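You operate a simulated robot arm through the tools that you are given. There is no shell and no other tool.

You are at the controls of a simulated robot arm. One attempt, no reset.

## Task
Stroke the brown box up to the docket's number, then set its slider as the docket says.
Fine: wheel lock to LOCK and slider to ONCE first; plunger strokes alone, none idle; leave the other boxes.

The check looks at the end state, three seconds after you hand in, the way a careful person would. Anything else that was tipped, shoved, dropped, spilled or broken makes it a failure.

## Robot
A 7-joint arm with a two-finger parallel gripper, fixed in place. Base frame: the origin is on the floor under the middle of its stand, x ahead of it, y to its left, z up. Readings come in m, degrees, newtons and seconds.
It reaches about 1.247 m from its shoulder. Its first joint turns from -132.0 to 132.0 degrees. Payload 3.91 kg.
The TCP is the grasp point between the finger pads, 0.03 m short of the fingertips. In the tool frame z runs along the fingers and y along their closing line. Largest opening 0.11 m; finger width 0.02, thickness 0.01; the body of the gripper, 0.048 by 0.112 m, starts 0.055 m behind the TCP.
Orientation is that of the tool frame in the base frame, as a unit quaternion [x, y, z, w]. With the fingers straight down and closing along the base's y, the tool's x points along the base's -x, its y along +y and its z along -z.

## Interface
- The arm moves only by the tool apply_moves. Its argument "steps" is text: rows parted by semicolons, each of 7 numbers parted by spaces: the shift along the tool's x, y, z in cm, then the turn, a rotation vector about the tool's x, y, z in degrees, then the finger opening in cm, from 0 to 11. In form: dx dy dz rx ry rz hand; .... A call has 1 to 20 rows; each row shifts and turns the commanded pose from where the row before left it, along the tool's axes as they then stand. A row lasts 0.2 s, in which the tool goes at most 0.05 m and 8.6 degrees; a call with a longer step from one row to the next is refused whole, and so is a gripper value outside its range. A pose out of reach is approached as far as the arm can. The call stops where the force on the tool passes 50 N (or 10 N more than at its start, if that is more) or the arm is blocked; 0.2 s more then pass. Each finger travels about 0.108 m/s and halts on what it meets, pressing with about 43 N; the grip force reading is that of the motor and also rises with nothing between the fingers. The clock runs only during rows and for 0.2 s after the last one: add rows that do not move to give the fingers time. It gives the time, the measured TCP pose, the force on the tool (base axes), the opening and the grip force at its end, in the units of the frame above (readings bear some noise), with the torque about the TCP (base axes, N m) and any sound that the robot's microphone picked up.
- Cameras (640 x 400 px; columns grow to the right, rows downward): "scene" is fixed at [0.2183, -0.5027, 1.6364]; the picture's right is [0.80, -0.60, 0.00], its down [-0.29, -0.38, -0.88] and it looks along [0.53, 0.70, -0.48] (base axes); focal length 326 px, centre (320, 200). "wrist" rides on the gripper at [0.072, 0.017, -0.103] in the tool frame; the picture's right is [-0.23, 0.97, 0.00], its down [-0.76, -0.18, -0.62] and it looks along [-0.61, -0.14, 0.78] (tool axes); focal length 222 px, centre (320, 200).
- camera(camera): a new picture of that camera. It takes no simulated time.
- measure_at(camera, pixels): for up to 12 pixels [column, row] of the newest picture of that camera ("zoom" is the newest enlarged one), the place [x, y, z] in the base frame of the surface seen there, good to about 0.002 m, but the place of the scene camera against the robot may be out by one fixed shift of up to 0.018 m in any direction. It takes no simulated time.
- inspect(camera, box): a new picture of the part [left, top, right, bottom] of that camera's present view, enlarged. It takes no simulated time.
- hand_in(): hands the job in; it is judged then, once.

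Unless the task says otherwise, let go and move clear before handing in.

The tools are called after "Request:" as a command line: name --argument value ..., lists and objects as JSON in quotes. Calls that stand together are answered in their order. apply_moves: Moves the arm, as the interface text tells. Its arguments: {"type":"object","properties":{"steps":{"type":"string"}},"required":["steps"]} The other tools are called the same way: camera (camera) takes a picture; measure_at (camera, pixels) gives the place of the surface under pixels of a picture; inspect (camera, box) takes an enlarged picture of a part of a camera's view; hand_in () hands the job in.

At the start:

```text
clock: 0.0
position: [0.4462, 0.5298, 1.3042]
ee_rot: [0.0, 1.0, 0.0, -0.001]
wrist_force: [0.4, 0.7, -1.3]
wrist_torque: [0.0, -0.01, 0.01]
grip_width: 0.1102
grip_force: 0.0
```

scene: 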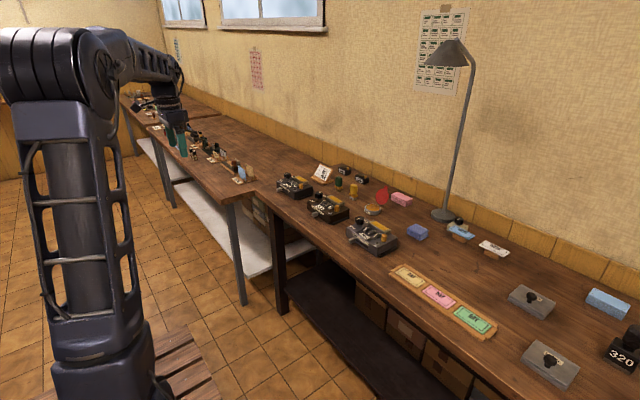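
wrist: 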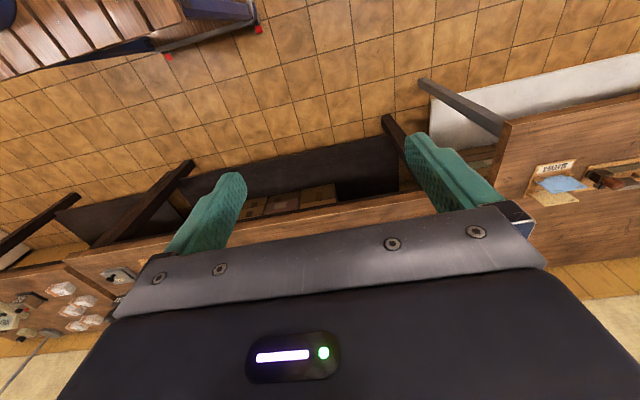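

The scene picture shows three numbering boxes around (295,185), (327,207), (372,236), a card at (322,173), and a calendar/notes on the wall. I'll zoom in on these to find the brown box, the docket and the parts.

Request:
inspect --camera "scene" --box '[260, 150, 420, 250]'

Request:
inspect --camera "scene" --box '[380, 200, 640, 362]'

Request:
inspect --camera "scene" --box '[110, 80, 270, 180]'

```text
4.00 times, centred on (340, 200) of scene
```

zoom: 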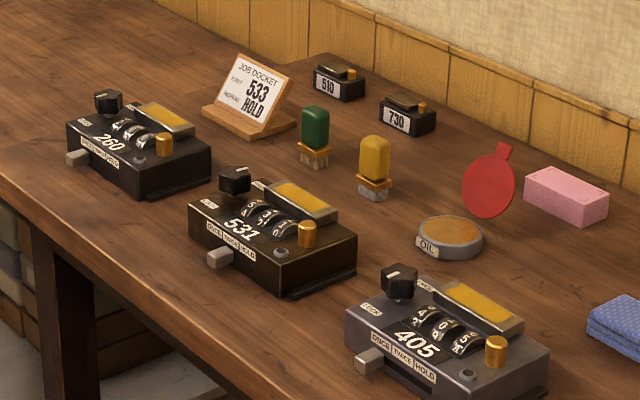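

```text
2.46 times, centred on (510, 281) of scene
```

zoom: 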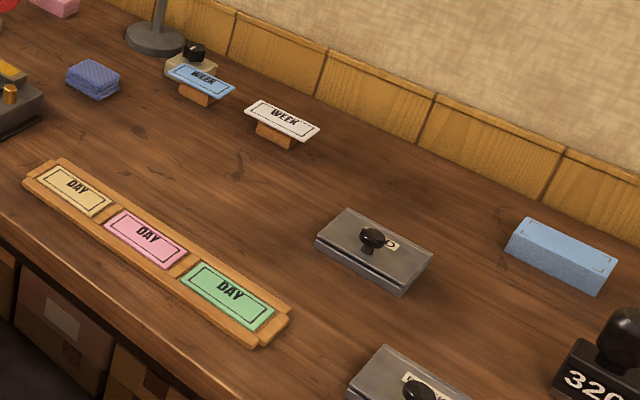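

```text
4.00 times, centred on (190, 130) of scene
```

zoom: 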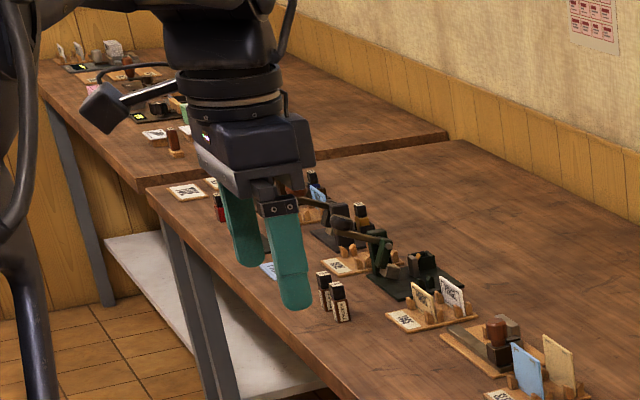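

The docket seems to read 533 / HOLD, and the middle box (brown-ish) shows about 531 or 532. I'll zoom tighter on the docket and each box.

Request:
inspect --camera "scene" --box '[304, 188, 352, 226]'

Request:
inspect --camera "scene" --box '[308, 158, 340, 188]'

Request:
inspect --camera "scene" --box '[272, 166, 320, 204]'

Request:
inspect --camera "scene" --box '[344, 210, 400, 256]'

```text
10.53 times, centred on (328, 207) of scene
```

zoom: 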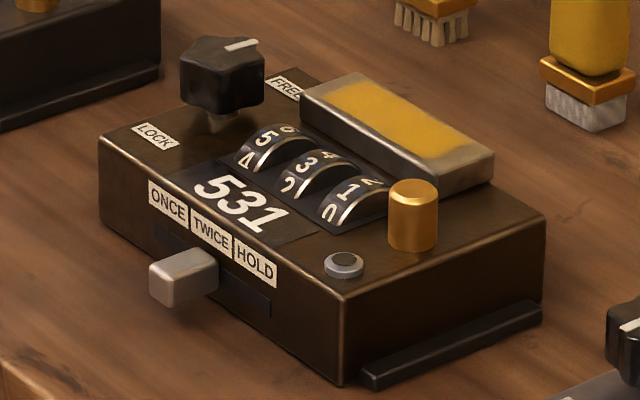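

```text
13.33 times, centred on (324, 173) of scene
```

zoom: 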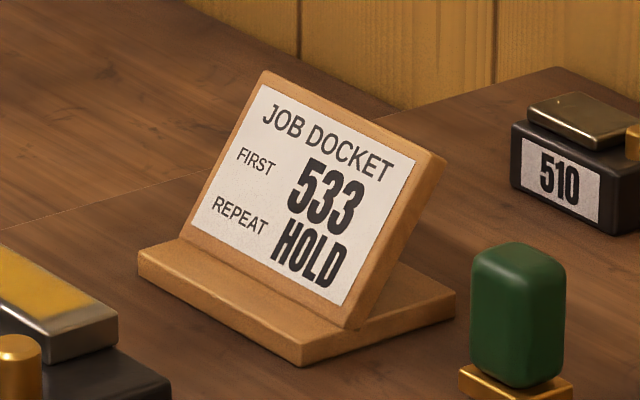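

```text
10.53 times, centred on (296, 185) of scene
```

zoom: 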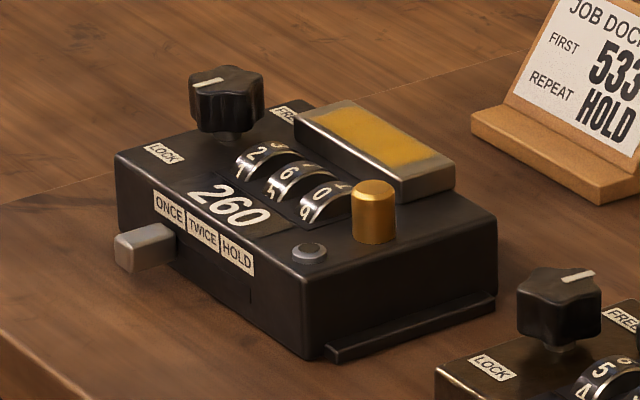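

```text
8.70 times, centred on (372, 233) of scene
```

zoom: 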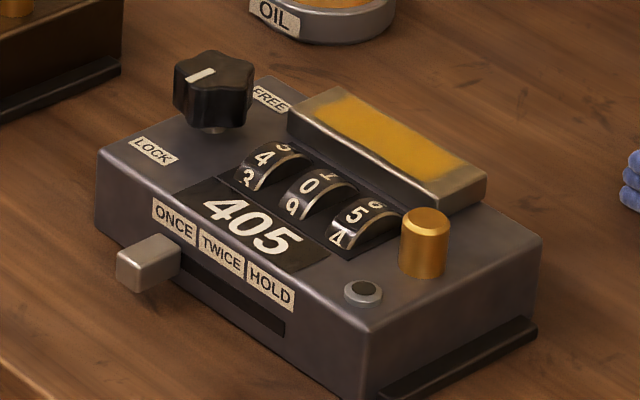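

The docket says FIRST 533 / REPEAT HOLD; the brown box is the middle one, reading 531, knob mark toward FREE, slider sitting at TWICE. I'll measure its parts and neighbours with the scene camera to plan an approach.

Request:
inspect --camera "scene" --box '[304, 188, 352, 226]'

Request:
camera --camera "scene"

```text
10.53 times, centred on (328, 207) of scene
```

zoom: 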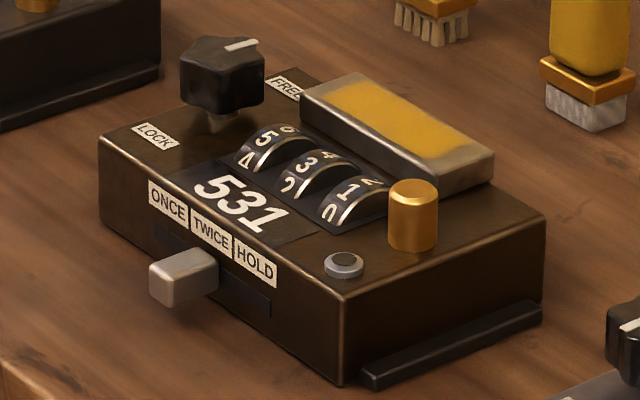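

```text
taken
```

scene: 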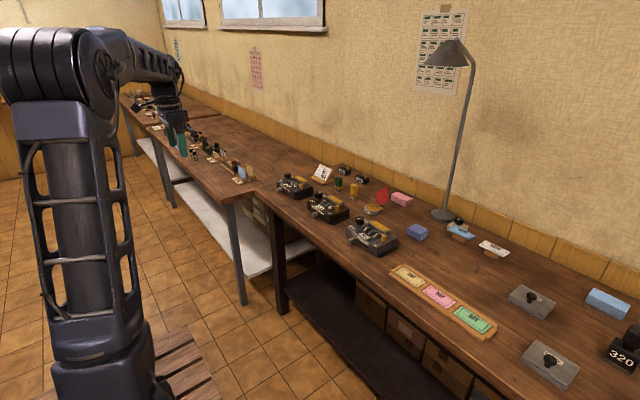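

Request:
measure_at --camera "zoom" --pixels '[[222, 55], [413, 188], [343, 258], [170, 280], [120, 145], [340, 290], [535, 215], [400, 110], [300, 75], [60, 300], [500, 360], [225, 205]]'

Request:
measure_at --camera "scene" --pixels '[[290, 178], [304, 184], [355, 226], [390, 240], [322, 173], [338, 186], [354, 192], [345, 170], [362, 179], [382, 196], [372, 209], [440, 215]]'

```text
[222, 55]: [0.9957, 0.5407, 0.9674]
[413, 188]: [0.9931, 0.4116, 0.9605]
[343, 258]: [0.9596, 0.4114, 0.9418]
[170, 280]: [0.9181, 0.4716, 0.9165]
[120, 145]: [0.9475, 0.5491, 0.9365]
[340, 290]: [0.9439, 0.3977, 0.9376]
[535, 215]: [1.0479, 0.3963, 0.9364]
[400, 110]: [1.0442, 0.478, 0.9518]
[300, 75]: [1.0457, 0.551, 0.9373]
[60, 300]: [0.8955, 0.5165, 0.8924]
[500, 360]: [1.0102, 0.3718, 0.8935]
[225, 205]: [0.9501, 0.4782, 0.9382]
```

```text
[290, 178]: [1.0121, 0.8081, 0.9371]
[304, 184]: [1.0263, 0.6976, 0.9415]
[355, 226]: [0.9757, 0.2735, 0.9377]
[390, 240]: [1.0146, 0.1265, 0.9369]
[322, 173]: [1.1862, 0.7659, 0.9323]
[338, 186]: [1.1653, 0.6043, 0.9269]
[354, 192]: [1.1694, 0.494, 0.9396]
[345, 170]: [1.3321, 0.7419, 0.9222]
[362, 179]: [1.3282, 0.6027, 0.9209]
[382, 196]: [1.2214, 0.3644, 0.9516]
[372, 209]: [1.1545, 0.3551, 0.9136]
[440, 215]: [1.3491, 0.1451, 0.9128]
```

Table top is about z=0.893, brown box top z≈0.937, with its long side along y (0.40–0.55) and its front facing -x. I'll move the gripper forward above and in front of it to look with the wrist camera.

Request:
apply_moves --steps "-4 -0.3 1.9 0 0 0 11; -4 -0.3 1.9 0 0 0 11; -4 -0.3 1.9 0 0 0 11; -4 -0.3 1.9 0 0 0 11; -4 -0.3 1.9 0 0 0 11; -4 -0.3 1.9 0 0 0 11; -4 -0.3 1.9 0 0 0 11; -4 -0.3 1.9 0 0 0 11; -4 -0.3 1.9 0 0 0 11; -4 -0.3 1.9 0 0 0 11; 0 0 0 0 0 0 11"

Request:
camera --camera "wrist"

Request:
camera --camera "scene"

```text
clock: 2.4
position: [0.8449, 0.4993, 1.1139]
ee_rot: [-0.001, 1.0, 0.0, 0.0]
wrist_force: [-0.5, 1.0, -0.3]
wrist_torque: [-0.05, -0.01, -0.02]
grip_width: 0.1102
grip_force: 0.0
```

```text
taken
```

wrist: 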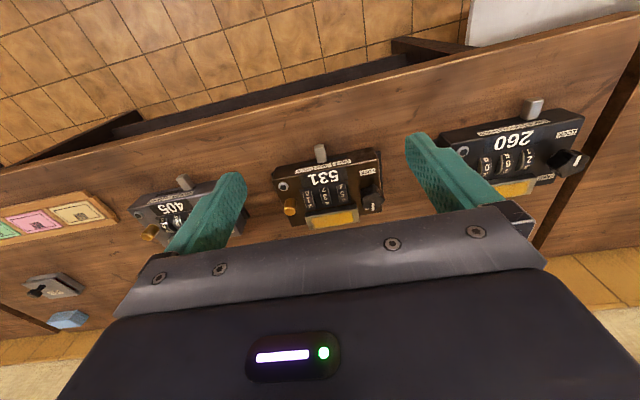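

```text
taken
```

scene: 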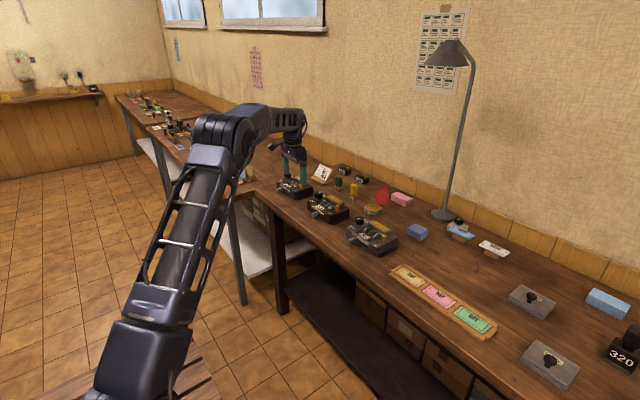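

The wrist view shows the 531 box at (328,190), upside down, between the fingers. I'll zoom on it to see the controls and measure them without the scene shift.

Request:
inspect --camera "wrist" --box '[268, 140, 392, 234]'

```text
4.26 times, centred on (330, 187) of wrist
```

zoom: 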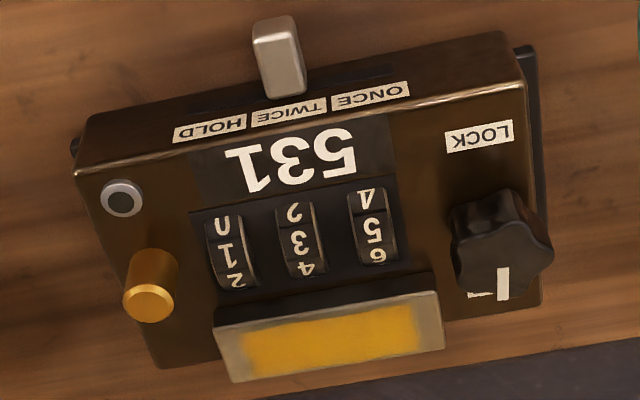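

Slider is clearly at TWICE (280,60) and the knob mark at FREE (503,285). I'll measure all parts in this zoom.

Request:
measure_at --camera "zoom" --pixels '[[275, 25], [283, 60], [148, 303], [122, 200], [500, 230], [535, 250], [455, 240], [480, 135], [340, 340], [90, 130], [515, 90], [160, 350]]'

Request:
measure_at --camera "wrist" --pixels '[[320, 150], [291, 209], [370, 195], [330, 220]]'

```text
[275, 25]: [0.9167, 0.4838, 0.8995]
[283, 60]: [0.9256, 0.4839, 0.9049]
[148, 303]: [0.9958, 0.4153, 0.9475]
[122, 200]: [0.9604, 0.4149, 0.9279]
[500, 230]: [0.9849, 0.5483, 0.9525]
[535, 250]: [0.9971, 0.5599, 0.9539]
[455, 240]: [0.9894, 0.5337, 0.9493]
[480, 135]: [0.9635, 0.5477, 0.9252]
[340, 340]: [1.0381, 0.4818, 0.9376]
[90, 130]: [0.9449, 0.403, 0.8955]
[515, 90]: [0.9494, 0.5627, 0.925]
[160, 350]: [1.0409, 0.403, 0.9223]
```

```text
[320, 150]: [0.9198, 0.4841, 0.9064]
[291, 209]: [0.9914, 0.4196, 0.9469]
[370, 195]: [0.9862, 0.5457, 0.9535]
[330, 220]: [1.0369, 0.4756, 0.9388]
```

In the robot frame the box top is about z=0.924; the knob top is near (0.99,0.547,0.954), the gold plunger top is at (0.994,0.417,0.947) and the slider is at (0.92,0.484,0.905). I'll go closer for a sharper look.

Request:
apply_moves --steps "-2.8 0.6 2.5 0 0 0 11; -2.8 0.6 2.5 0 0 0 11; -2.8 0.6 2.5 0 0 0 11; 0 0 0 0 0 0 11"

Request:
camera --camera "wrist"

Request:
inspect --camera "wrist" --box '[230, 90, 440, 230]'

```text
clock: 3.4
position: [0.9288, 0.5198, 1.0412]
ee_rot: [0.0, 1.0, -0.001, 0.0]
wrist_force: [0.2, -0.5, 0.7]
wrist_torque: [-0.01, 0.0, -0.03]
grip_width: 0.1102
grip_force: 0.1
```

```text
taken
```

wrist: 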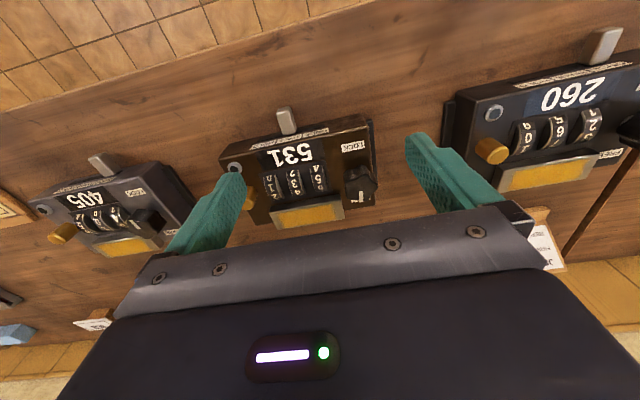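

```text
2.86 times, centred on (335, 160) of wrist
```

zoom: 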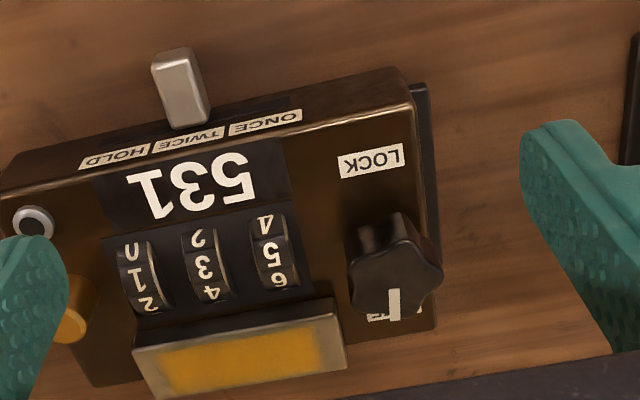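

The knob is at zoom (395,265) with its mark at (395,303) pointing to FREE behind it. I'll measure the knob outline, slider, labels and the wheels' heights.

Request:
measure_at --camera "zoom" --pixels '[[360, 290], [436, 280], [395, 265], [412, 240], [395, 305], [372, 160], [395, 320], [380, 240], [440, 290], [355, 265], [270, 250], [400, 315]]'

Request:
measure_at --camera "zoom" --pixels '[[172, 60], [155, 80], [200, 70], [180, 110], [265, 123], [190, 138], [115, 155], [70, 325], [35, 220], [332, 330], [425, 100], [420, 325]]'

Request:
inspect --camera "wrist" --box '[330, 130, 400, 220]'

```text
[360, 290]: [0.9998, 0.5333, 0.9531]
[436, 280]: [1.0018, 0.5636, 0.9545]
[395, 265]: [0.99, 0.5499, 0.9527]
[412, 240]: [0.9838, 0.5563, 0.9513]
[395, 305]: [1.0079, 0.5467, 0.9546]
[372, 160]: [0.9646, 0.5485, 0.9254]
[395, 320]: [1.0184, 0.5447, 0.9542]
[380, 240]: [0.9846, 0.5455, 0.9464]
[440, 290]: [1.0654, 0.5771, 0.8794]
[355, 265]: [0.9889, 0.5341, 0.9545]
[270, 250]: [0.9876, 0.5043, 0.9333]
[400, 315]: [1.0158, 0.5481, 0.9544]
```

```text
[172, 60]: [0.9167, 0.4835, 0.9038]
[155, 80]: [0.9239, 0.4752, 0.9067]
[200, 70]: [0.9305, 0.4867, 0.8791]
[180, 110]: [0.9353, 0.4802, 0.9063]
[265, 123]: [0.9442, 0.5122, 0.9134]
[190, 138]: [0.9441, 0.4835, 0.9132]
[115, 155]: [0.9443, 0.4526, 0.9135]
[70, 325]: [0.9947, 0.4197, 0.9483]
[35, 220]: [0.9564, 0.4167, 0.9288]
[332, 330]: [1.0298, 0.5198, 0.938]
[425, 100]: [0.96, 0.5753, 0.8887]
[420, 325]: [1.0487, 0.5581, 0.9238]
```

```text
4.44 times, centred on (365, 175) of wrist
```

zoom: 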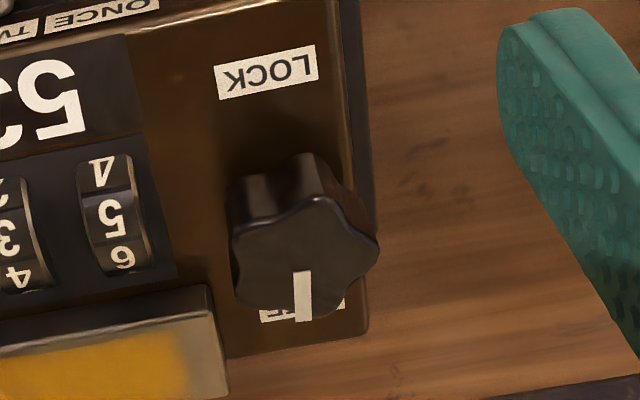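

The knob looks like a five-lobed star; its top plane is z≈0.954. I'll measure its rim to pin down the axis.

Request:
measure_at --camera "zoom" --pixels '[[237, 245], [310, 198], [373, 245], [323, 310], [240, 300], [303, 272], [302, 318], [342, 210], [270, 222], [360, 285], [305, 245], [290, 312]]'

```text
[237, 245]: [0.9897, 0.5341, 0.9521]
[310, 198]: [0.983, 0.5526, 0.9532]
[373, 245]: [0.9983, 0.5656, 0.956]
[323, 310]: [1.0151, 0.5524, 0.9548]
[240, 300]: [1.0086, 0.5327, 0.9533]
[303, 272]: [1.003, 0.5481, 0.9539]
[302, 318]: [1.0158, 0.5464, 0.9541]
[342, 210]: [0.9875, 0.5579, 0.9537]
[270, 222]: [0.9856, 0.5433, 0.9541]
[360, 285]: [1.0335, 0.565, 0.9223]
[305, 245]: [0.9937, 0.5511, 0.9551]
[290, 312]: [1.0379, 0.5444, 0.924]
```

Rim points give a knob axis near (0.999, 0.5475) with lobe radius ≈0.018, mark pointing to +x (FREE). Let me check where the marks of the other boxes (apparently at LOCK) point, to know the turn angle.

Request:
inspect --camera "scene" --box '[344, 210, 384, 235]'

Request:
inspect --camera "wrist" --box '[30, 150, 190, 260]'

```text
16.00 times, centred on (364, 222) of scene
```

zoom: 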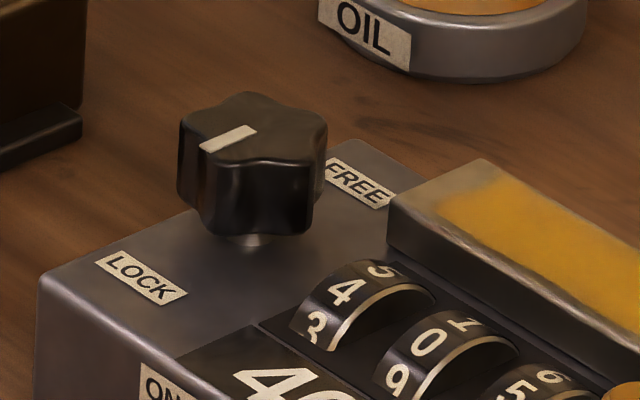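

```text
3.64 times, centred on (110, 205) of wrist
```

zoom: 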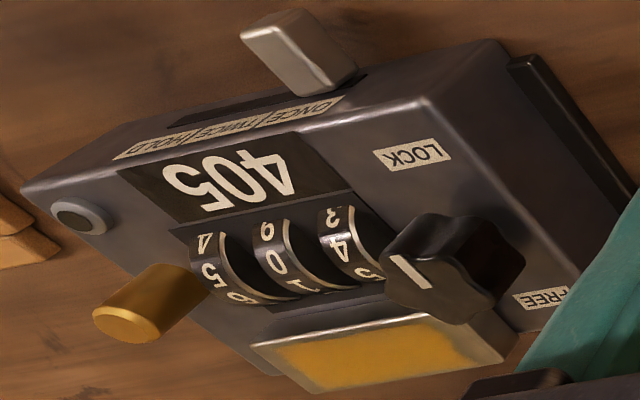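

I'll measure the 405 knob's mark and labels in this zoom to get the LOCK direction.

Request:
measure_at --camera "zoom" --pixels '[[396, 260], [426, 286], [385, 275], [412, 155], [540, 298], [455, 320], [520, 255], [495, 290], [425, 260], [470, 260]]'

Request:
inspect --camera "scene" --box '[306, 184, 346, 209]'

```text
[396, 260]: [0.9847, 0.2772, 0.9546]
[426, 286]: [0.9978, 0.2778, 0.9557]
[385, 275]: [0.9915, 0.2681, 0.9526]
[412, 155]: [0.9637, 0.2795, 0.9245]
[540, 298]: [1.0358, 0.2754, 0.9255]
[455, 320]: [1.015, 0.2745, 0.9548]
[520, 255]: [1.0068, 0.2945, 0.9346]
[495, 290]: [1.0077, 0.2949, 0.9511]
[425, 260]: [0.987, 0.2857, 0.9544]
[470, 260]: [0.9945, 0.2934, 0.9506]
```

```text
16.00 times, centred on (326, 196) of scene
```

zoom: 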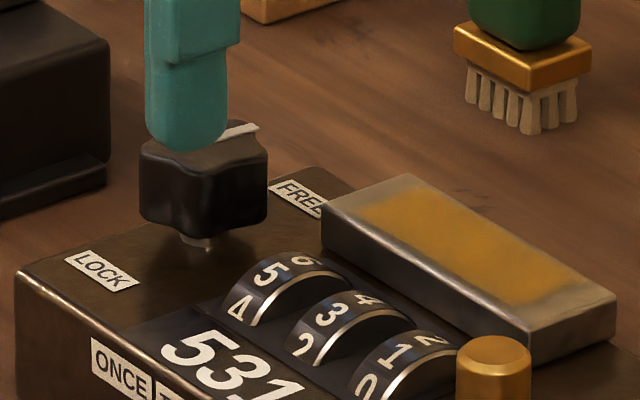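

The 405 mark points straight to −x at LOCK, so the brown box's knob needs a half turn. I'll centre over the knob axis at safe height with a 5 cm opening and look.

Request:
apply_moves --steps "-3.5 1.4 0 0 0 0 5; -3.5 1.4 0 0 0 0 5; 0 0 0 0 0 0 5; 0 0 0 0 0 0 5"

Request:
camera --camera "wrist"

Request:
inspect --camera "scene" --box '[290, 165, 370, 215]'

```text
clock: 4.4
position: [0.9623, 0.5297, 1.0411]
ee_rot: [0.0, 1.0, 0.001, -0.001]
wrist_force: [-0.5, 0.3, 0.2]
wrist_torque: [-0.01, 0.01, 0.0]
grip_width: 0.0501
grip_force: 0.0
out of reach, approached as far as the arm can: row 2
```

```text
taken
```

wrist: 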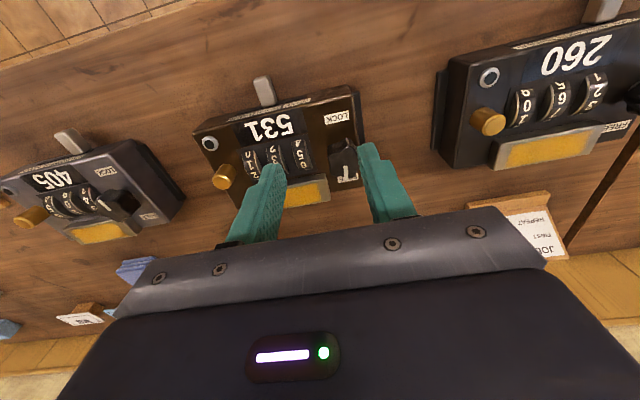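

```text
8.00 times, centred on (330, 190) of scene
```

zoom: 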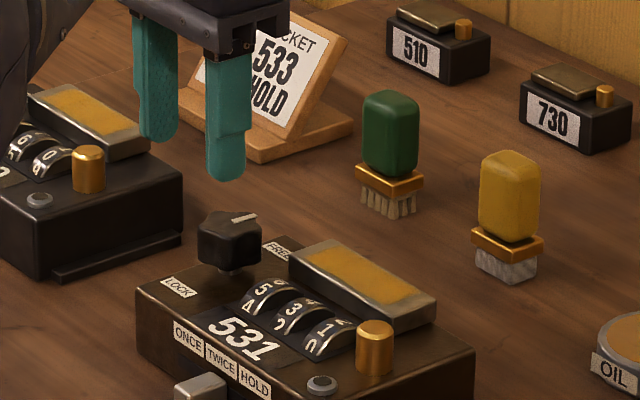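

The reach ran out at (0.962,0.530,1.041) with a vertical tool, short of the knob. I'll look at the arm in the scene view to judge shoulder height and whether lowering or tilting gains reach.

Request:
camera --camera "scene"

```text
taken
```

scene: 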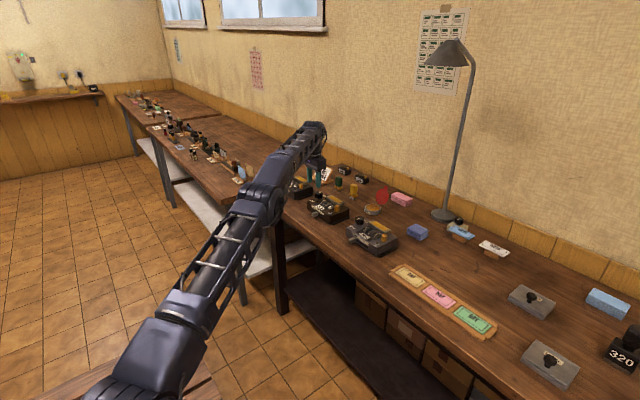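

Request:
measure_at --camera "scene" --pixels '[[130, 390], [150, 370], [185, 310], [225, 255], [265, 195], [290, 155], [312, 130], [318, 140], [140, 340], [200, 330]]'

Request:
inspect --camera "scene" --box '[240, 100, 360, 220]'

```text
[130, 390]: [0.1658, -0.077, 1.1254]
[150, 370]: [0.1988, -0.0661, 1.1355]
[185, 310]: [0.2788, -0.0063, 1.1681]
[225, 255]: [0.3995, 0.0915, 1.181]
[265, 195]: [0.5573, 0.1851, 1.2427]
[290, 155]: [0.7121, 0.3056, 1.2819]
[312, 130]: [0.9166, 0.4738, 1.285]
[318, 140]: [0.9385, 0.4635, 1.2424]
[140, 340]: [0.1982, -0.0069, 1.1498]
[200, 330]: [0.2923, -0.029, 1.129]
```

```text
3.33 times, centred on (300, 160) of scene
```

zoom: 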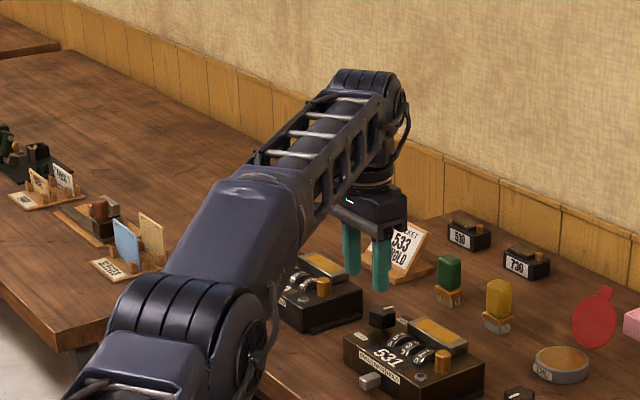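

The arm is almost straight (wrist at about z 1.24, radius 1.1), so a vertical tool can't reach the knob; tilting the fingers forward about 25° will. I'll back off first, then tilt about the tool's y and check the pose.

Request:
apply_moves --steps "4 -0.5 0 0 0 0 5; 3 -0.5 0 0 0 0 5; 0 0 0 0 0 0 5"

```text
clock: 5.2
position: [0.8929, 0.5202, 1.0423]
ee_rot: [0.0, 1.0, 0.0, 0.0]
wrist_force: [-0.2, -1.3, -0.5]
wrist_torque: [-0.01, 0.02, -0.03]
grip_width: 0.0501
grip_force: 0.0
```

The commanded pose follows from the reached one, so nothing is lost. Now I tilt the tool 24° forward (−8° about tool y three times) at this height.

Request:
apply_moves --steps "0 0 0 0 -8 0 5; 0 0 0 0 -8 0 5; 0 0 0 0 -8 0 5; 0 0 0 0 0 0 5"

Request:
camera --camera "wrist"

```text
clock: 6.2
position: [0.8938, 0.5221, 1.0403]
ee_rot: [0.0, 0.978, 0.0, 0.209]
wrist_force: [-0.6, 0.0, -0.2]
wrist_torque: [0.0, 0.01, -0.02]
grip_width: 0.05
grip_force: 0.0
```

```text
taken
```

wrist: 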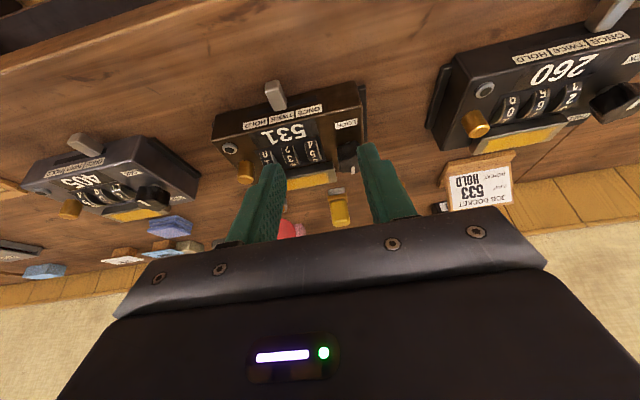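

The tilt is 24° (fingers pointing forward-down). Now I go to a pre-grasp 5 cm above the knob.

Request:
apply_moves --steps "-2.58 0.85 2.21 0 0 0 5; -2.58 0.85 2.21 0 0 0 5; -2.58 0.84 2.2 0 0 0 5; 0 0 0 0 0 0 5"

Request:
camera --camera "wrist"

Request:
inspect --camera "wrist" --box '[220, 80, 420, 220]'

```text
clock: 7.2
position: [0.9934, 0.5505, 1.0101]
ee_rot: [-0.001, 0.978, 0.0, 0.208]
wrist_force: [-0.5, 0.2, 0.5]
wrist_torque: [-0.01, 0.01, -0.01]
grip_width: 0.0501
grip_force: 0.1
```

```text
taken
```

wrist: 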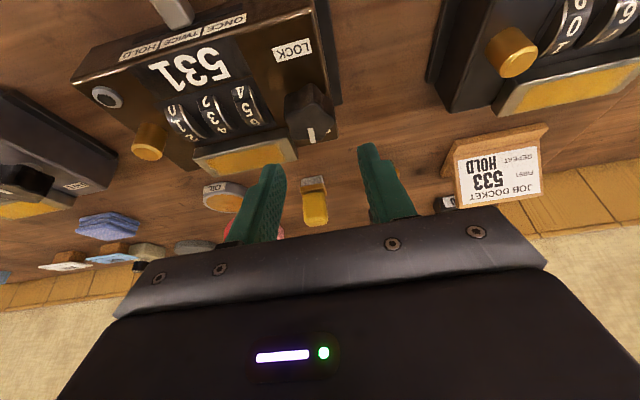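

```text
2.86 times, centred on (320, 150) of wrist
```

zoom: 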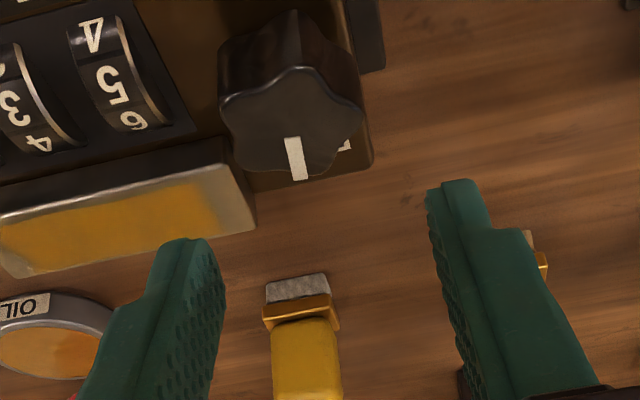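

The knob's star top is clear at zoom (292,120), mark at (295,158). I'll measure its five lobes plus the finger tips, and take an idle row for another pose reading.

Request:
measure_at --camera "zoom" --pixels '[[224, 100], [300, 72], [360, 112], [318, 173], [238, 162], [293, 140], [299, 178], [290, 120], [460, 183], [180, 243], [205, 243], [432, 195]]'

Request:
apply_moves --steps "0 0 0 0 0 0 5"

```text
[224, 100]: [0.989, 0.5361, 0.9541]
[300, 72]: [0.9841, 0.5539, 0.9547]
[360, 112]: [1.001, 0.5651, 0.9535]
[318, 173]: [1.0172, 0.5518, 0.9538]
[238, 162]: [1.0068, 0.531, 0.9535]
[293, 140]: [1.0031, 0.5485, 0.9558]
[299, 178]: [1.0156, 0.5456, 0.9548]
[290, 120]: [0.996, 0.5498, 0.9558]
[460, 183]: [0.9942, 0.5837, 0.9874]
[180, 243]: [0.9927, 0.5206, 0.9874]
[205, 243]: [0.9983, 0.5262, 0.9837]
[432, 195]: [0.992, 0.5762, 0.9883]
```

```text
clock: 7.6
position: [0.9944, 0.5502, 1.0104]
ee_rot: [0.0, 0.978, 0.0, 0.208]
wrist_force: [0.0, 0.7, -0.2]
wrist_torque: [0.02, 0.0, 0.02]
grip_width: 0.05
grip_force: 0.1
```

Lobe average puts the axis at (0.9996,0.5476), lobes at about 13°+72°k, and the fingers sit ~3 mm too far in +y. I'll yaw the tilted tool about the vertical by +67° (to line the pads up with a lobe and leave room to turn clockwise), then check.

Request:
apply_moves --steps "0 0 0 -3.406 0 -7.651 5; 0 0 0 -3.406 0 -7.651 5; 0 0 0 -3.406 0 -7.651 5; 0 0 0 -3.406 0 -7.651 5; 0 0 0 -3.406 0 -7.651 5; 0 0 0 -3.406 0 -7.651 5; 0 0 0 -3.406 0 -7.651 5; 0 0 0 -3.406 0 -7.651 5; 0 0 0 0 0 0 5; 0 0 0 0 0 0 4.6"

Request:
camera --camera "wrist"

Request:
inspect --camera "scene" --box '[280, 140, 380, 220]'

```text
clock: 9.8
position: [0.9906, 0.5478, 1.0123]
ee_rot: [-0.54, 0.815, 0.114, 0.174]
wrist_force: [-0.2, 0.1, -0.4]
wrist_torque: [0.0, -0.02, 0.01]
grip_width: 0.0459
grip_force: 0.1
```

```text
taken
```

wrist: 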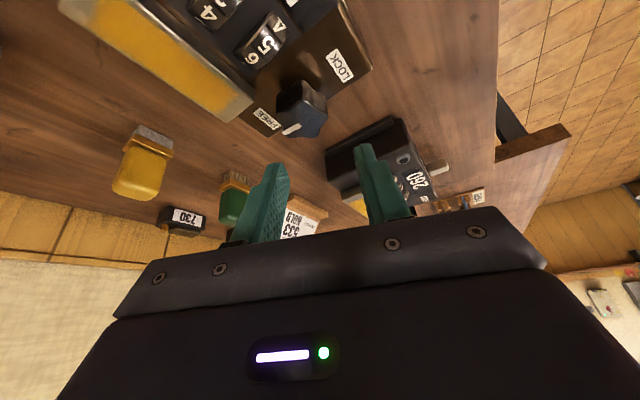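

```text
5.00 times, centred on (330, 180) of scene
```

zoom: 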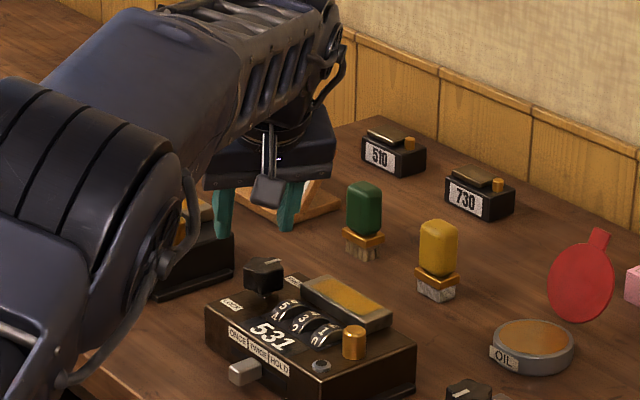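

The yaw came out right (67°). I'll zoom on the knob and finger tips for relative alignment.

Request:
inspect --camera "wrist" --box '[230, 70, 410, 210]'

```text
2.86 times, centred on (320, 140) of wrist
```

zoom: 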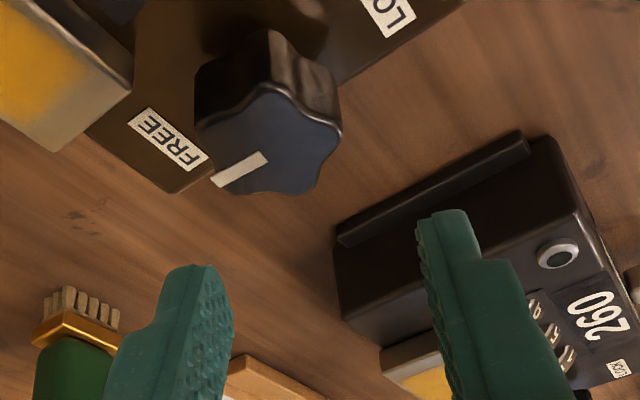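

Request:
measure_at --camera "zoom" --pixels '[[200, 125], [265, 88], [336, 130], [308, 188], [222, 182], [265, 157], [216, 182], [270, 130], [448, 215], [190, 270], [212, 272], [424, 228]]'

Request:
apply_moves --steps "0 0 0 0 0 0 4.6"

```text
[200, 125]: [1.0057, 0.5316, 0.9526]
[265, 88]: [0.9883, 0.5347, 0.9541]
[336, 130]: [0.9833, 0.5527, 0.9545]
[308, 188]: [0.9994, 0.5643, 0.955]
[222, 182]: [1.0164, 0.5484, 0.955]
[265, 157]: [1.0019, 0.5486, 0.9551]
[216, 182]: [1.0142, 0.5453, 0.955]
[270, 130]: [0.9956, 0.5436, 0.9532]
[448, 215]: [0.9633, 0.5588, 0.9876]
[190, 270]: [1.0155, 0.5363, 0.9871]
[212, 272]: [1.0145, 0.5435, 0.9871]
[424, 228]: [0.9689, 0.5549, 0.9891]
```

```text
clock: 10.2
position: [0.9906, 0.5472, 1.0131]
ee_rot: [-0.541, 0.815, 0.115, 0.173]
wrist_force: [0.3, 1.2, -0.2]
wrist_torque: [-0.01, 0.01, -0.02]
grip_width: 0.0461
grip_force: 0.0
```

Knob axis measures (0.999,0.547) again and the tips agree with the pose reading to ~1 mm. I'll shift laterally to centre the fingers on the knob at this height and check once more.

Request:
apply_moves --steps "0.62 -0.79 -0.28 0 0 0 4.6; 0.88 0 1.97 0 0 0 4.6; 0 0 0 0 0 0 4.6"

Request:
inspect --camera "wrist" --box '[230, 70, 410, 210]'

Request:
inspect --camera "scene" --box '[295, 175, 345, 215]'

```text
clock: 11.0
position: [0.9966, 0.5379, 0.99]
ee_rot: [-0.539, 0.816, 0.115, 0.173]
wrist_force: [0.5, 0.2, -0.1]
wrist_torque: [0.02, 0.0, -0.01]
grip_width: 0.0462
grip_force: 0.1
```

```text
2.86 times, centred on (320, 140) of wrist
```

zoom: 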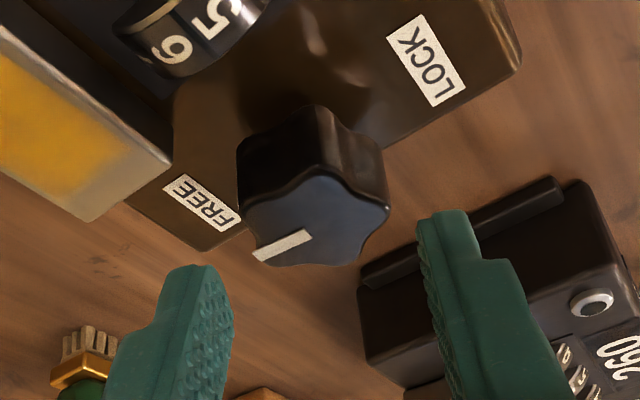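

```text
10.00 times, centred on (320, 195) of scene
```

zoom: 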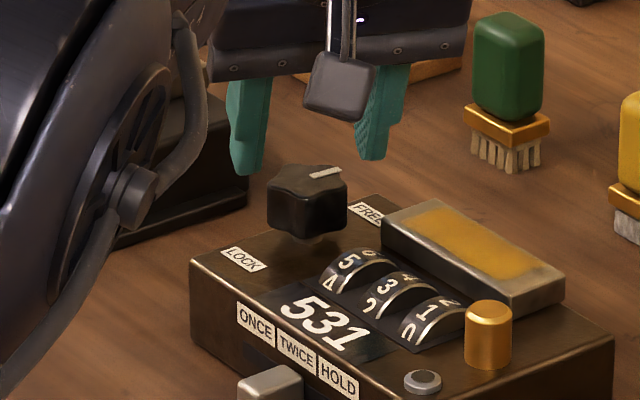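

The knob looks centred between the fingers (zoom (313,215)). One more measurement of the lobes before descending.

Request:
inspect --camera "wrist" --box '[230, 70, 410, 210]'

Request:
measure_at --camera "zoom" --pixels '[[243, 205], [312, 173], [384, 215], [358, 258], [262, 258], [305, 235], [258, 253], [448, 215], [190, 270], [215, 275], [424, 228], [320, 215]]'

```text
2.86 times, centred on (320, 140) of wrist
```

zoom: 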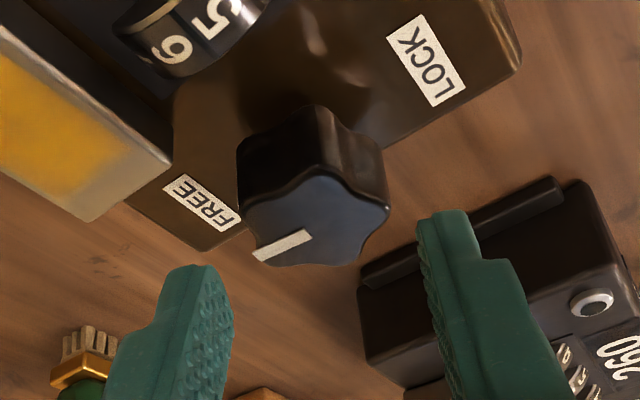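

```text
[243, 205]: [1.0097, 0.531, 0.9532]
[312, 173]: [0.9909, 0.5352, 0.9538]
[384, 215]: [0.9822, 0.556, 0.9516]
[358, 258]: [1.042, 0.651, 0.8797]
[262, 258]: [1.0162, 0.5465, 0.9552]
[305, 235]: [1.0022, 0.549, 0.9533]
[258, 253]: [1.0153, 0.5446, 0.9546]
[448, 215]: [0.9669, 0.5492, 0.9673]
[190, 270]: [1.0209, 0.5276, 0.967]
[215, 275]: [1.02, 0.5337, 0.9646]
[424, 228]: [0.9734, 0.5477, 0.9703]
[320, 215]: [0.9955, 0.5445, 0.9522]
```

Lateral error is under 1 mm. I descend the last 2 cm around the knob and close gently, then check force and picture.

Request:
apply_moves --steps "0.42 0 0.94 0 0 0 4.6; 0.42 0 0.94 0 0 0 4.6; 0 0 0 0 0 0 4.6; 0 0 0 0 0 0 3.6; 0 0 0 0 0 0 3.2; 0 0 0 0 0 0 3.2"

Request:
inspect --camera "wrist" --box '[230, 70, 410, 210]'

Request:
inspect --camera "scene" --box '[295, 175, 345, 215]'

```text
clock: 12.4
position: [0.9954, 0.5382, 0.9673]
ee_rot: [-0.54, 0.816, 0.115, 0.173]
wrist_force: [-8.8, 5.0, -1.8]
wrist_torque: [0.15, 0.09, 0.1]
grip_width: 0.037
grip_force: 4.2
```

```text
2.86 times, centred on (320, 140) of wrist
```

zoom: 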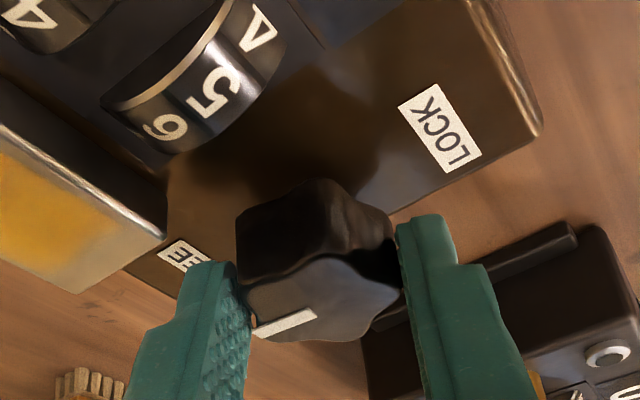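

```text
10.00 times, centred on (320, 195) of scene
```

zoom: 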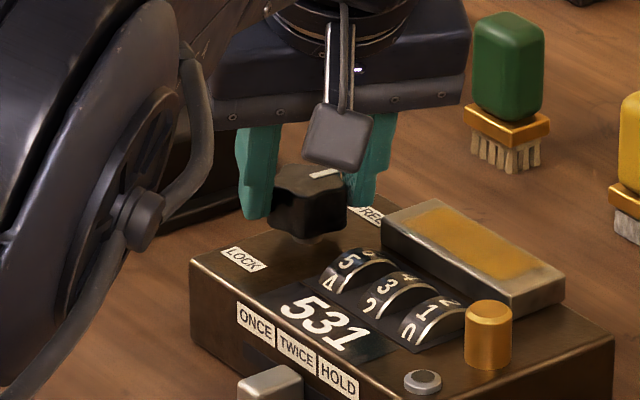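

Only the left finger (zoom (240,310)) touches: force ≈10 N along the closing line, while the right one has a small gap. I'll shift 1 mm toward +tool-y to balance it.

Request:
apply_moves --steps "0 0.1 0 0 0 0 3.4; 0 0 0 0 0 0 3.4"

```text
clock: 13.0
position: [0.9959, 0.5389, 0.9683]
ee_rot: [-0.539, 0.816, 0.114, 0.173]
wrist_force: [-5.7, 2.6, -3.1]
wrist_torque: [0.01, 0.06, 0.08]
grip_width: 0.0372
grip_force: 3.6
```

Side force dropped to ~6 N. Another 1.5 mm the same way.

Request:
apply_moves --steps "0 0.15 0 0 0 0 3.4; 0 0 0 0 0 0 3.4"

Request:
inspect --camera "wrist" --box '[230, 70, 410, 210]'

```text
clock: 13.6
position: [0.9948, 0.5373, 0.9696]
ee_rot: [-0.54, 0.815, 0.115, 0.175]
wrist_force: [4.4, 0.4, 2.1]
wrist_torque: [-0.19, 0.17, -0.06]
grip_width: 0.0353
grip_force: 45.3
```

```text
2.86 times, centred on (320, 140) of wrist
```

zoom: 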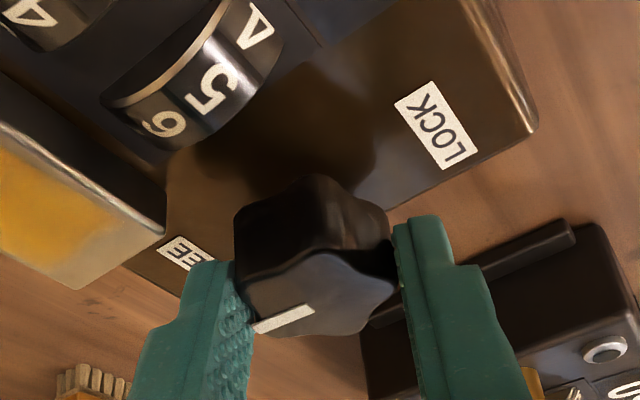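

Both pads now grip (45 N, 3.53 cm) with the knob balanced. I'll try a small clockwise turn of 10° about the knob axis and watch the torque.

Request:
apply_moves --steps "-0.003 0.083 0.0015 2.034 0 4.568 3.0; -0.003 0.083 0.0015 2.034 0 4.568 3.0; 0 0 0 0 0 0 3.0"

Request:
inspect --camera "wrist" --box '[230, 70, 410, 210]'

Request:
inspect --camera "scene" --box '[295, 175, 345, 215]'

```text
clock: 14.4
position: [0.9939, 0.539, 0.9703]
ee_rot: [-0.466, 0.86, 0.099, 0.183]
wrist_force: [32.1, 13.0, -0.6]
wrist_torque: [1.1, -1.14, -0.18]
grip_width: 0.0351
grip_force: 45.1
```

```text
2.86 times, centred on (320, 140) of wrist
```

zoom: 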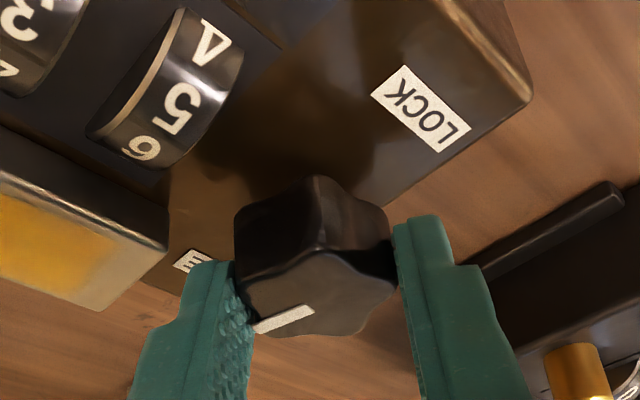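

```text
10.00 times, centred on (320, 195) of scene
```

zoom: 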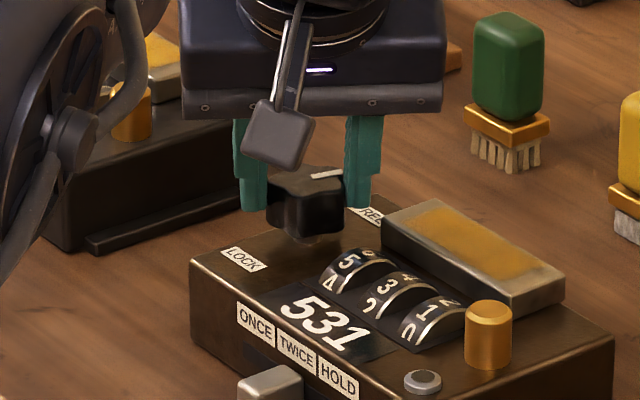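

The knob followed the fingers (the mark stays fixed between the pads while LOCK moved) with almost no torque about its axis, so clockwise works; but a side force of 35 N built up. I'll relieve it with a 1 mm shift along the force.

Request:
apply_moves --steps "-0.074 -0.057 0.035 0 0 0 3.0; 0 0 0 0 0 0 3.0"

```text
clock: 15.0
position: [0.9932, 0.5391, 0.9697]
ee_rot: [-0.467, 0.86, 0.1, 0.182]
wrist_force: [20.5, -3.7, 5.7]
wrist_torque: [-0.14, -0.35, -0.18]
grip_width: 0.0353
grip_force: 45.1
```

A 1 mm shift relieved roughly 15–20 N; the rest is mostly along −tool-y. I'll shift by about another 0.9 mm.

Request:
apply_moves --steps "-0.04 -0.085 0 0 0 0 3.0; 0 0 0 0 0 0 3.0"

```text
clock: 15.6
position: [0.993, 0.5394, 0.9699]
ee_rot: [-0.467, 0.86, 0.099, 0.182]
wrist_force: [17.0, -1.6, 7.5]
wrist_torque: [-1.15, -0.03, -0.16]
grip_width: 0.0353
grip_force: 44.3
```

Torque about the knob axis is ≈0, so the knob turns freely; the leftover is about 15 N toward −tool-y. I'll continue clockwise by 5° steps without the +y compensation and watch the force.

Request:
apply_moves --steps "0 0 0 2.034 0 4.568 3.0; 0 0 0 0 0 0 3.0"

```text
clock: 16.2
position: [0.9922, 0.539, 0.9694]
ee_rot: [-0.429, 0.879, 0.092, 0.186]
wrist_force: [7.1, -10.3, 7.8]
wrist_torque: [-1.32, 0.26, -0.13]
grip_width: 0.035
grip_force: 45.8
```

Side force fell to ~12 N. I'll ease the pitch couple with a 0.3 mm shift back along tool x and turn another 10°.

Request:
apply_moves --steps "0.03 0.02 0.01 2.034 0 4.568 3.0; 0 0.02 0 2.034 0 4.568 3.0; 0 0 0 0 0 0 3.0"

Request:
inspect --camera "wrist" --box '[230, 70, 410, 210]'

Request:
inspect --camera "scene" --box '[295, 175, 345, 215]'

```text
clock: 17.0
position: [0.9918, 0.5403, 0.9686]
ee_rot: [-0.351, 0.913, 0.075, 0.194]
wrist_force: [-13.5, -5.3, 5.4]
wrist_torque: [-0.43, 0.3, 0.04]
grip_width: 0.0353
grip_force: 45.1
```

```text
2.86 times, centred on (320, 140) of wrist
```

zoom: 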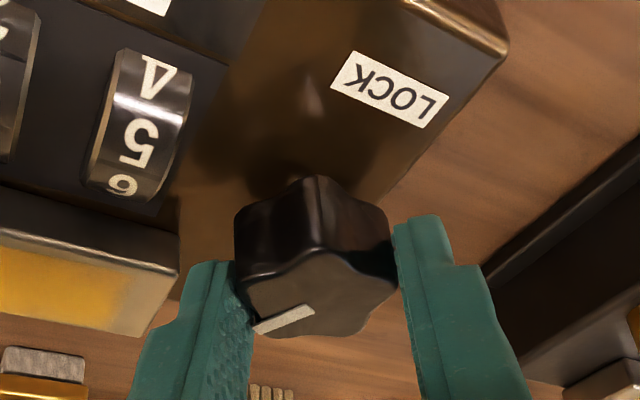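

```text
10.00 times, centred on (320, 195) of scene
```

zoom: 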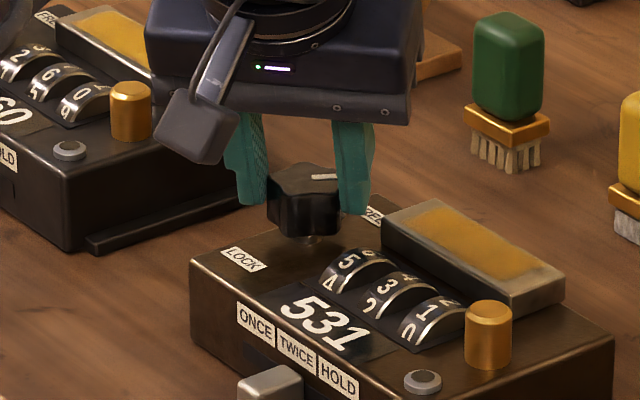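

25° turned, the knob follows and the box hasn't moved (LOCK label unchanged at (244,259)). I'll correct the small forward pressure and turn another 15°.

Request:
apply_moves --steps "0.05 0.1 -0.02 2.034 0 4.568 3.0; 0 0.06 0 2.034 0 4.568 3.0; 0 0.06 0 2.034 0 4.568 3.0; 0 0 0 0 0 0 3.0"

```text
clock: 18.0
position: [0.9895, 0.5434, 0.9694]
ee_rot: [-0.229, 0.951, 0.049, 0.202]
wrist_force: [-6.4, 10.0, -2.5]
wrist_torque: [0.33, -0.97, 0.14]
grip_width: 0.0349
grip_force: 45.4
```

40° turned (yaw 27°), with forces small but a +12 N toward +tool-y. Continuing 20° with slightly more +y compensation.

Request:
apply_moves --steps "0 0.14 0 2.034 0 4.568 3.0; 0 0.11 0 2.034 0 4.568 3.0; 0 0.1 0 2.034 0 4.568 3.0; 0 0.09 0 2.034 0 4.568 3.0; 0 0 0 0 0 0 3.0"

Request:
inspect --camera "wrist" --box '[230, 70, 410, 210]'

Request:
inspect --camera "scene" --box '[295, 175, 345, 215]'

```text
clock: 19.2
position: [0.9894, 0.5465, 0.969]
ee_rot: [-0.059, 0.976, 0.013, 0.207]
wrist_force: [-13.1, 7.4, 4.7]
wrist_torque: [-0.21, 0.72, 0.07]
grip_width: 0.0351
grip_force: 44.8
```

```text
2.86 times, centred on (320, 140) of wrist
```

zoom: 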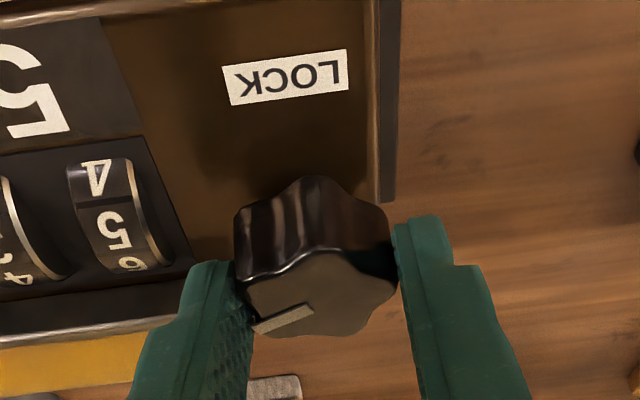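

```text
10.00 times, centred on (320, 195) of scene
```

zoom: 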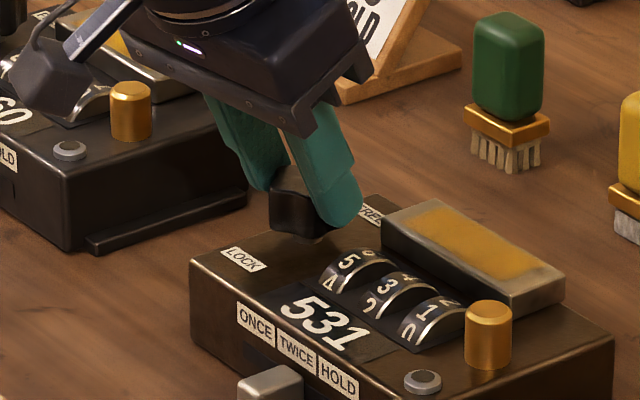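

60° turned (yaw 7°), box still in place. Continue another 20° with a small backward correction.

Request:
apply_moves --steps "0.05 0.13 -0.02 2.034 0 4.568 3.0; 0 0.1 0 2.034 0 4.568 3.0; 0 0.09 0 2.034 0 4.568 3.0; 0 0.09 0 2.034 0 4.568 3.0; 0 0 0 0 0 0 3.0"

```text
clock: 20.4
position: [0.9909, 0.5492, 0.9696]
ee_rot: [0.111, 0.972, -0.023, 0.208]
wrist_force: [26.1, 29.1, 0.7]
wrist_torque: [0.64, -0.96, 0.37]
grip_width: 0.0351
grip_force: 44.9
```

80° turned, but the side force reached ~39 N toward (+x,+y). I'll relieve it before going on.

Request:
apply_moves --steps "-0.07 0.15 0.03 0 0 0 3.0; 0 0 0 0 0 0 3.0"

```text
clock: 21.0
position: [0.99, 0.5494, 0.9693]
ee_rot: [0.111, 0.972, -0.023, 0.206]
wrist_force: [15.7, 16.3, 3.5]
wrist_torque: [-0.05, -0.55, 0.18]
grip_width: 0.0354
grip_force: 45.3
```

Halved. One more relief shift, then check.

Request:
apply_moves --steps "-0.045 0.15 0.02 0 0 0 3.0; 0 0 0 0 0 0 3.0"

```text
clock: 21.6
position: [0.9907, 0.5508, 0.9694]
ee_rot: [0.111, 0.972, -0.024, 0.206]
wrist_force: [-18.9, -19.3, 10.1]
wrist_torque: [-0.73, 0.96, -0.27]
grip_width: 0.0353
grip_force: 44.8
```

It overshot by the same amount, so half of that shift was right. I'll fold a half-back correction into the next 15° of turning.

Request:
apply_moves --steps "0.025 0.015 -0.01 2.034 0 4.568 3.0; 0 0.09 0 2.034 0 4.568 3.0; 0 0 0 0 0 0 3.0"

```text
clock: 22.4
position: [0.9913, 0.5515, 0.9695]
ee_rot: [0.196, 0.958, -0.041, 0.204]
wrist_force: [-12.2, -23.7, 4.5]
wrist_torque: [-0.7, 0.74, -0.24]
grip_width: 0.0356
grip_force: 45.0
```

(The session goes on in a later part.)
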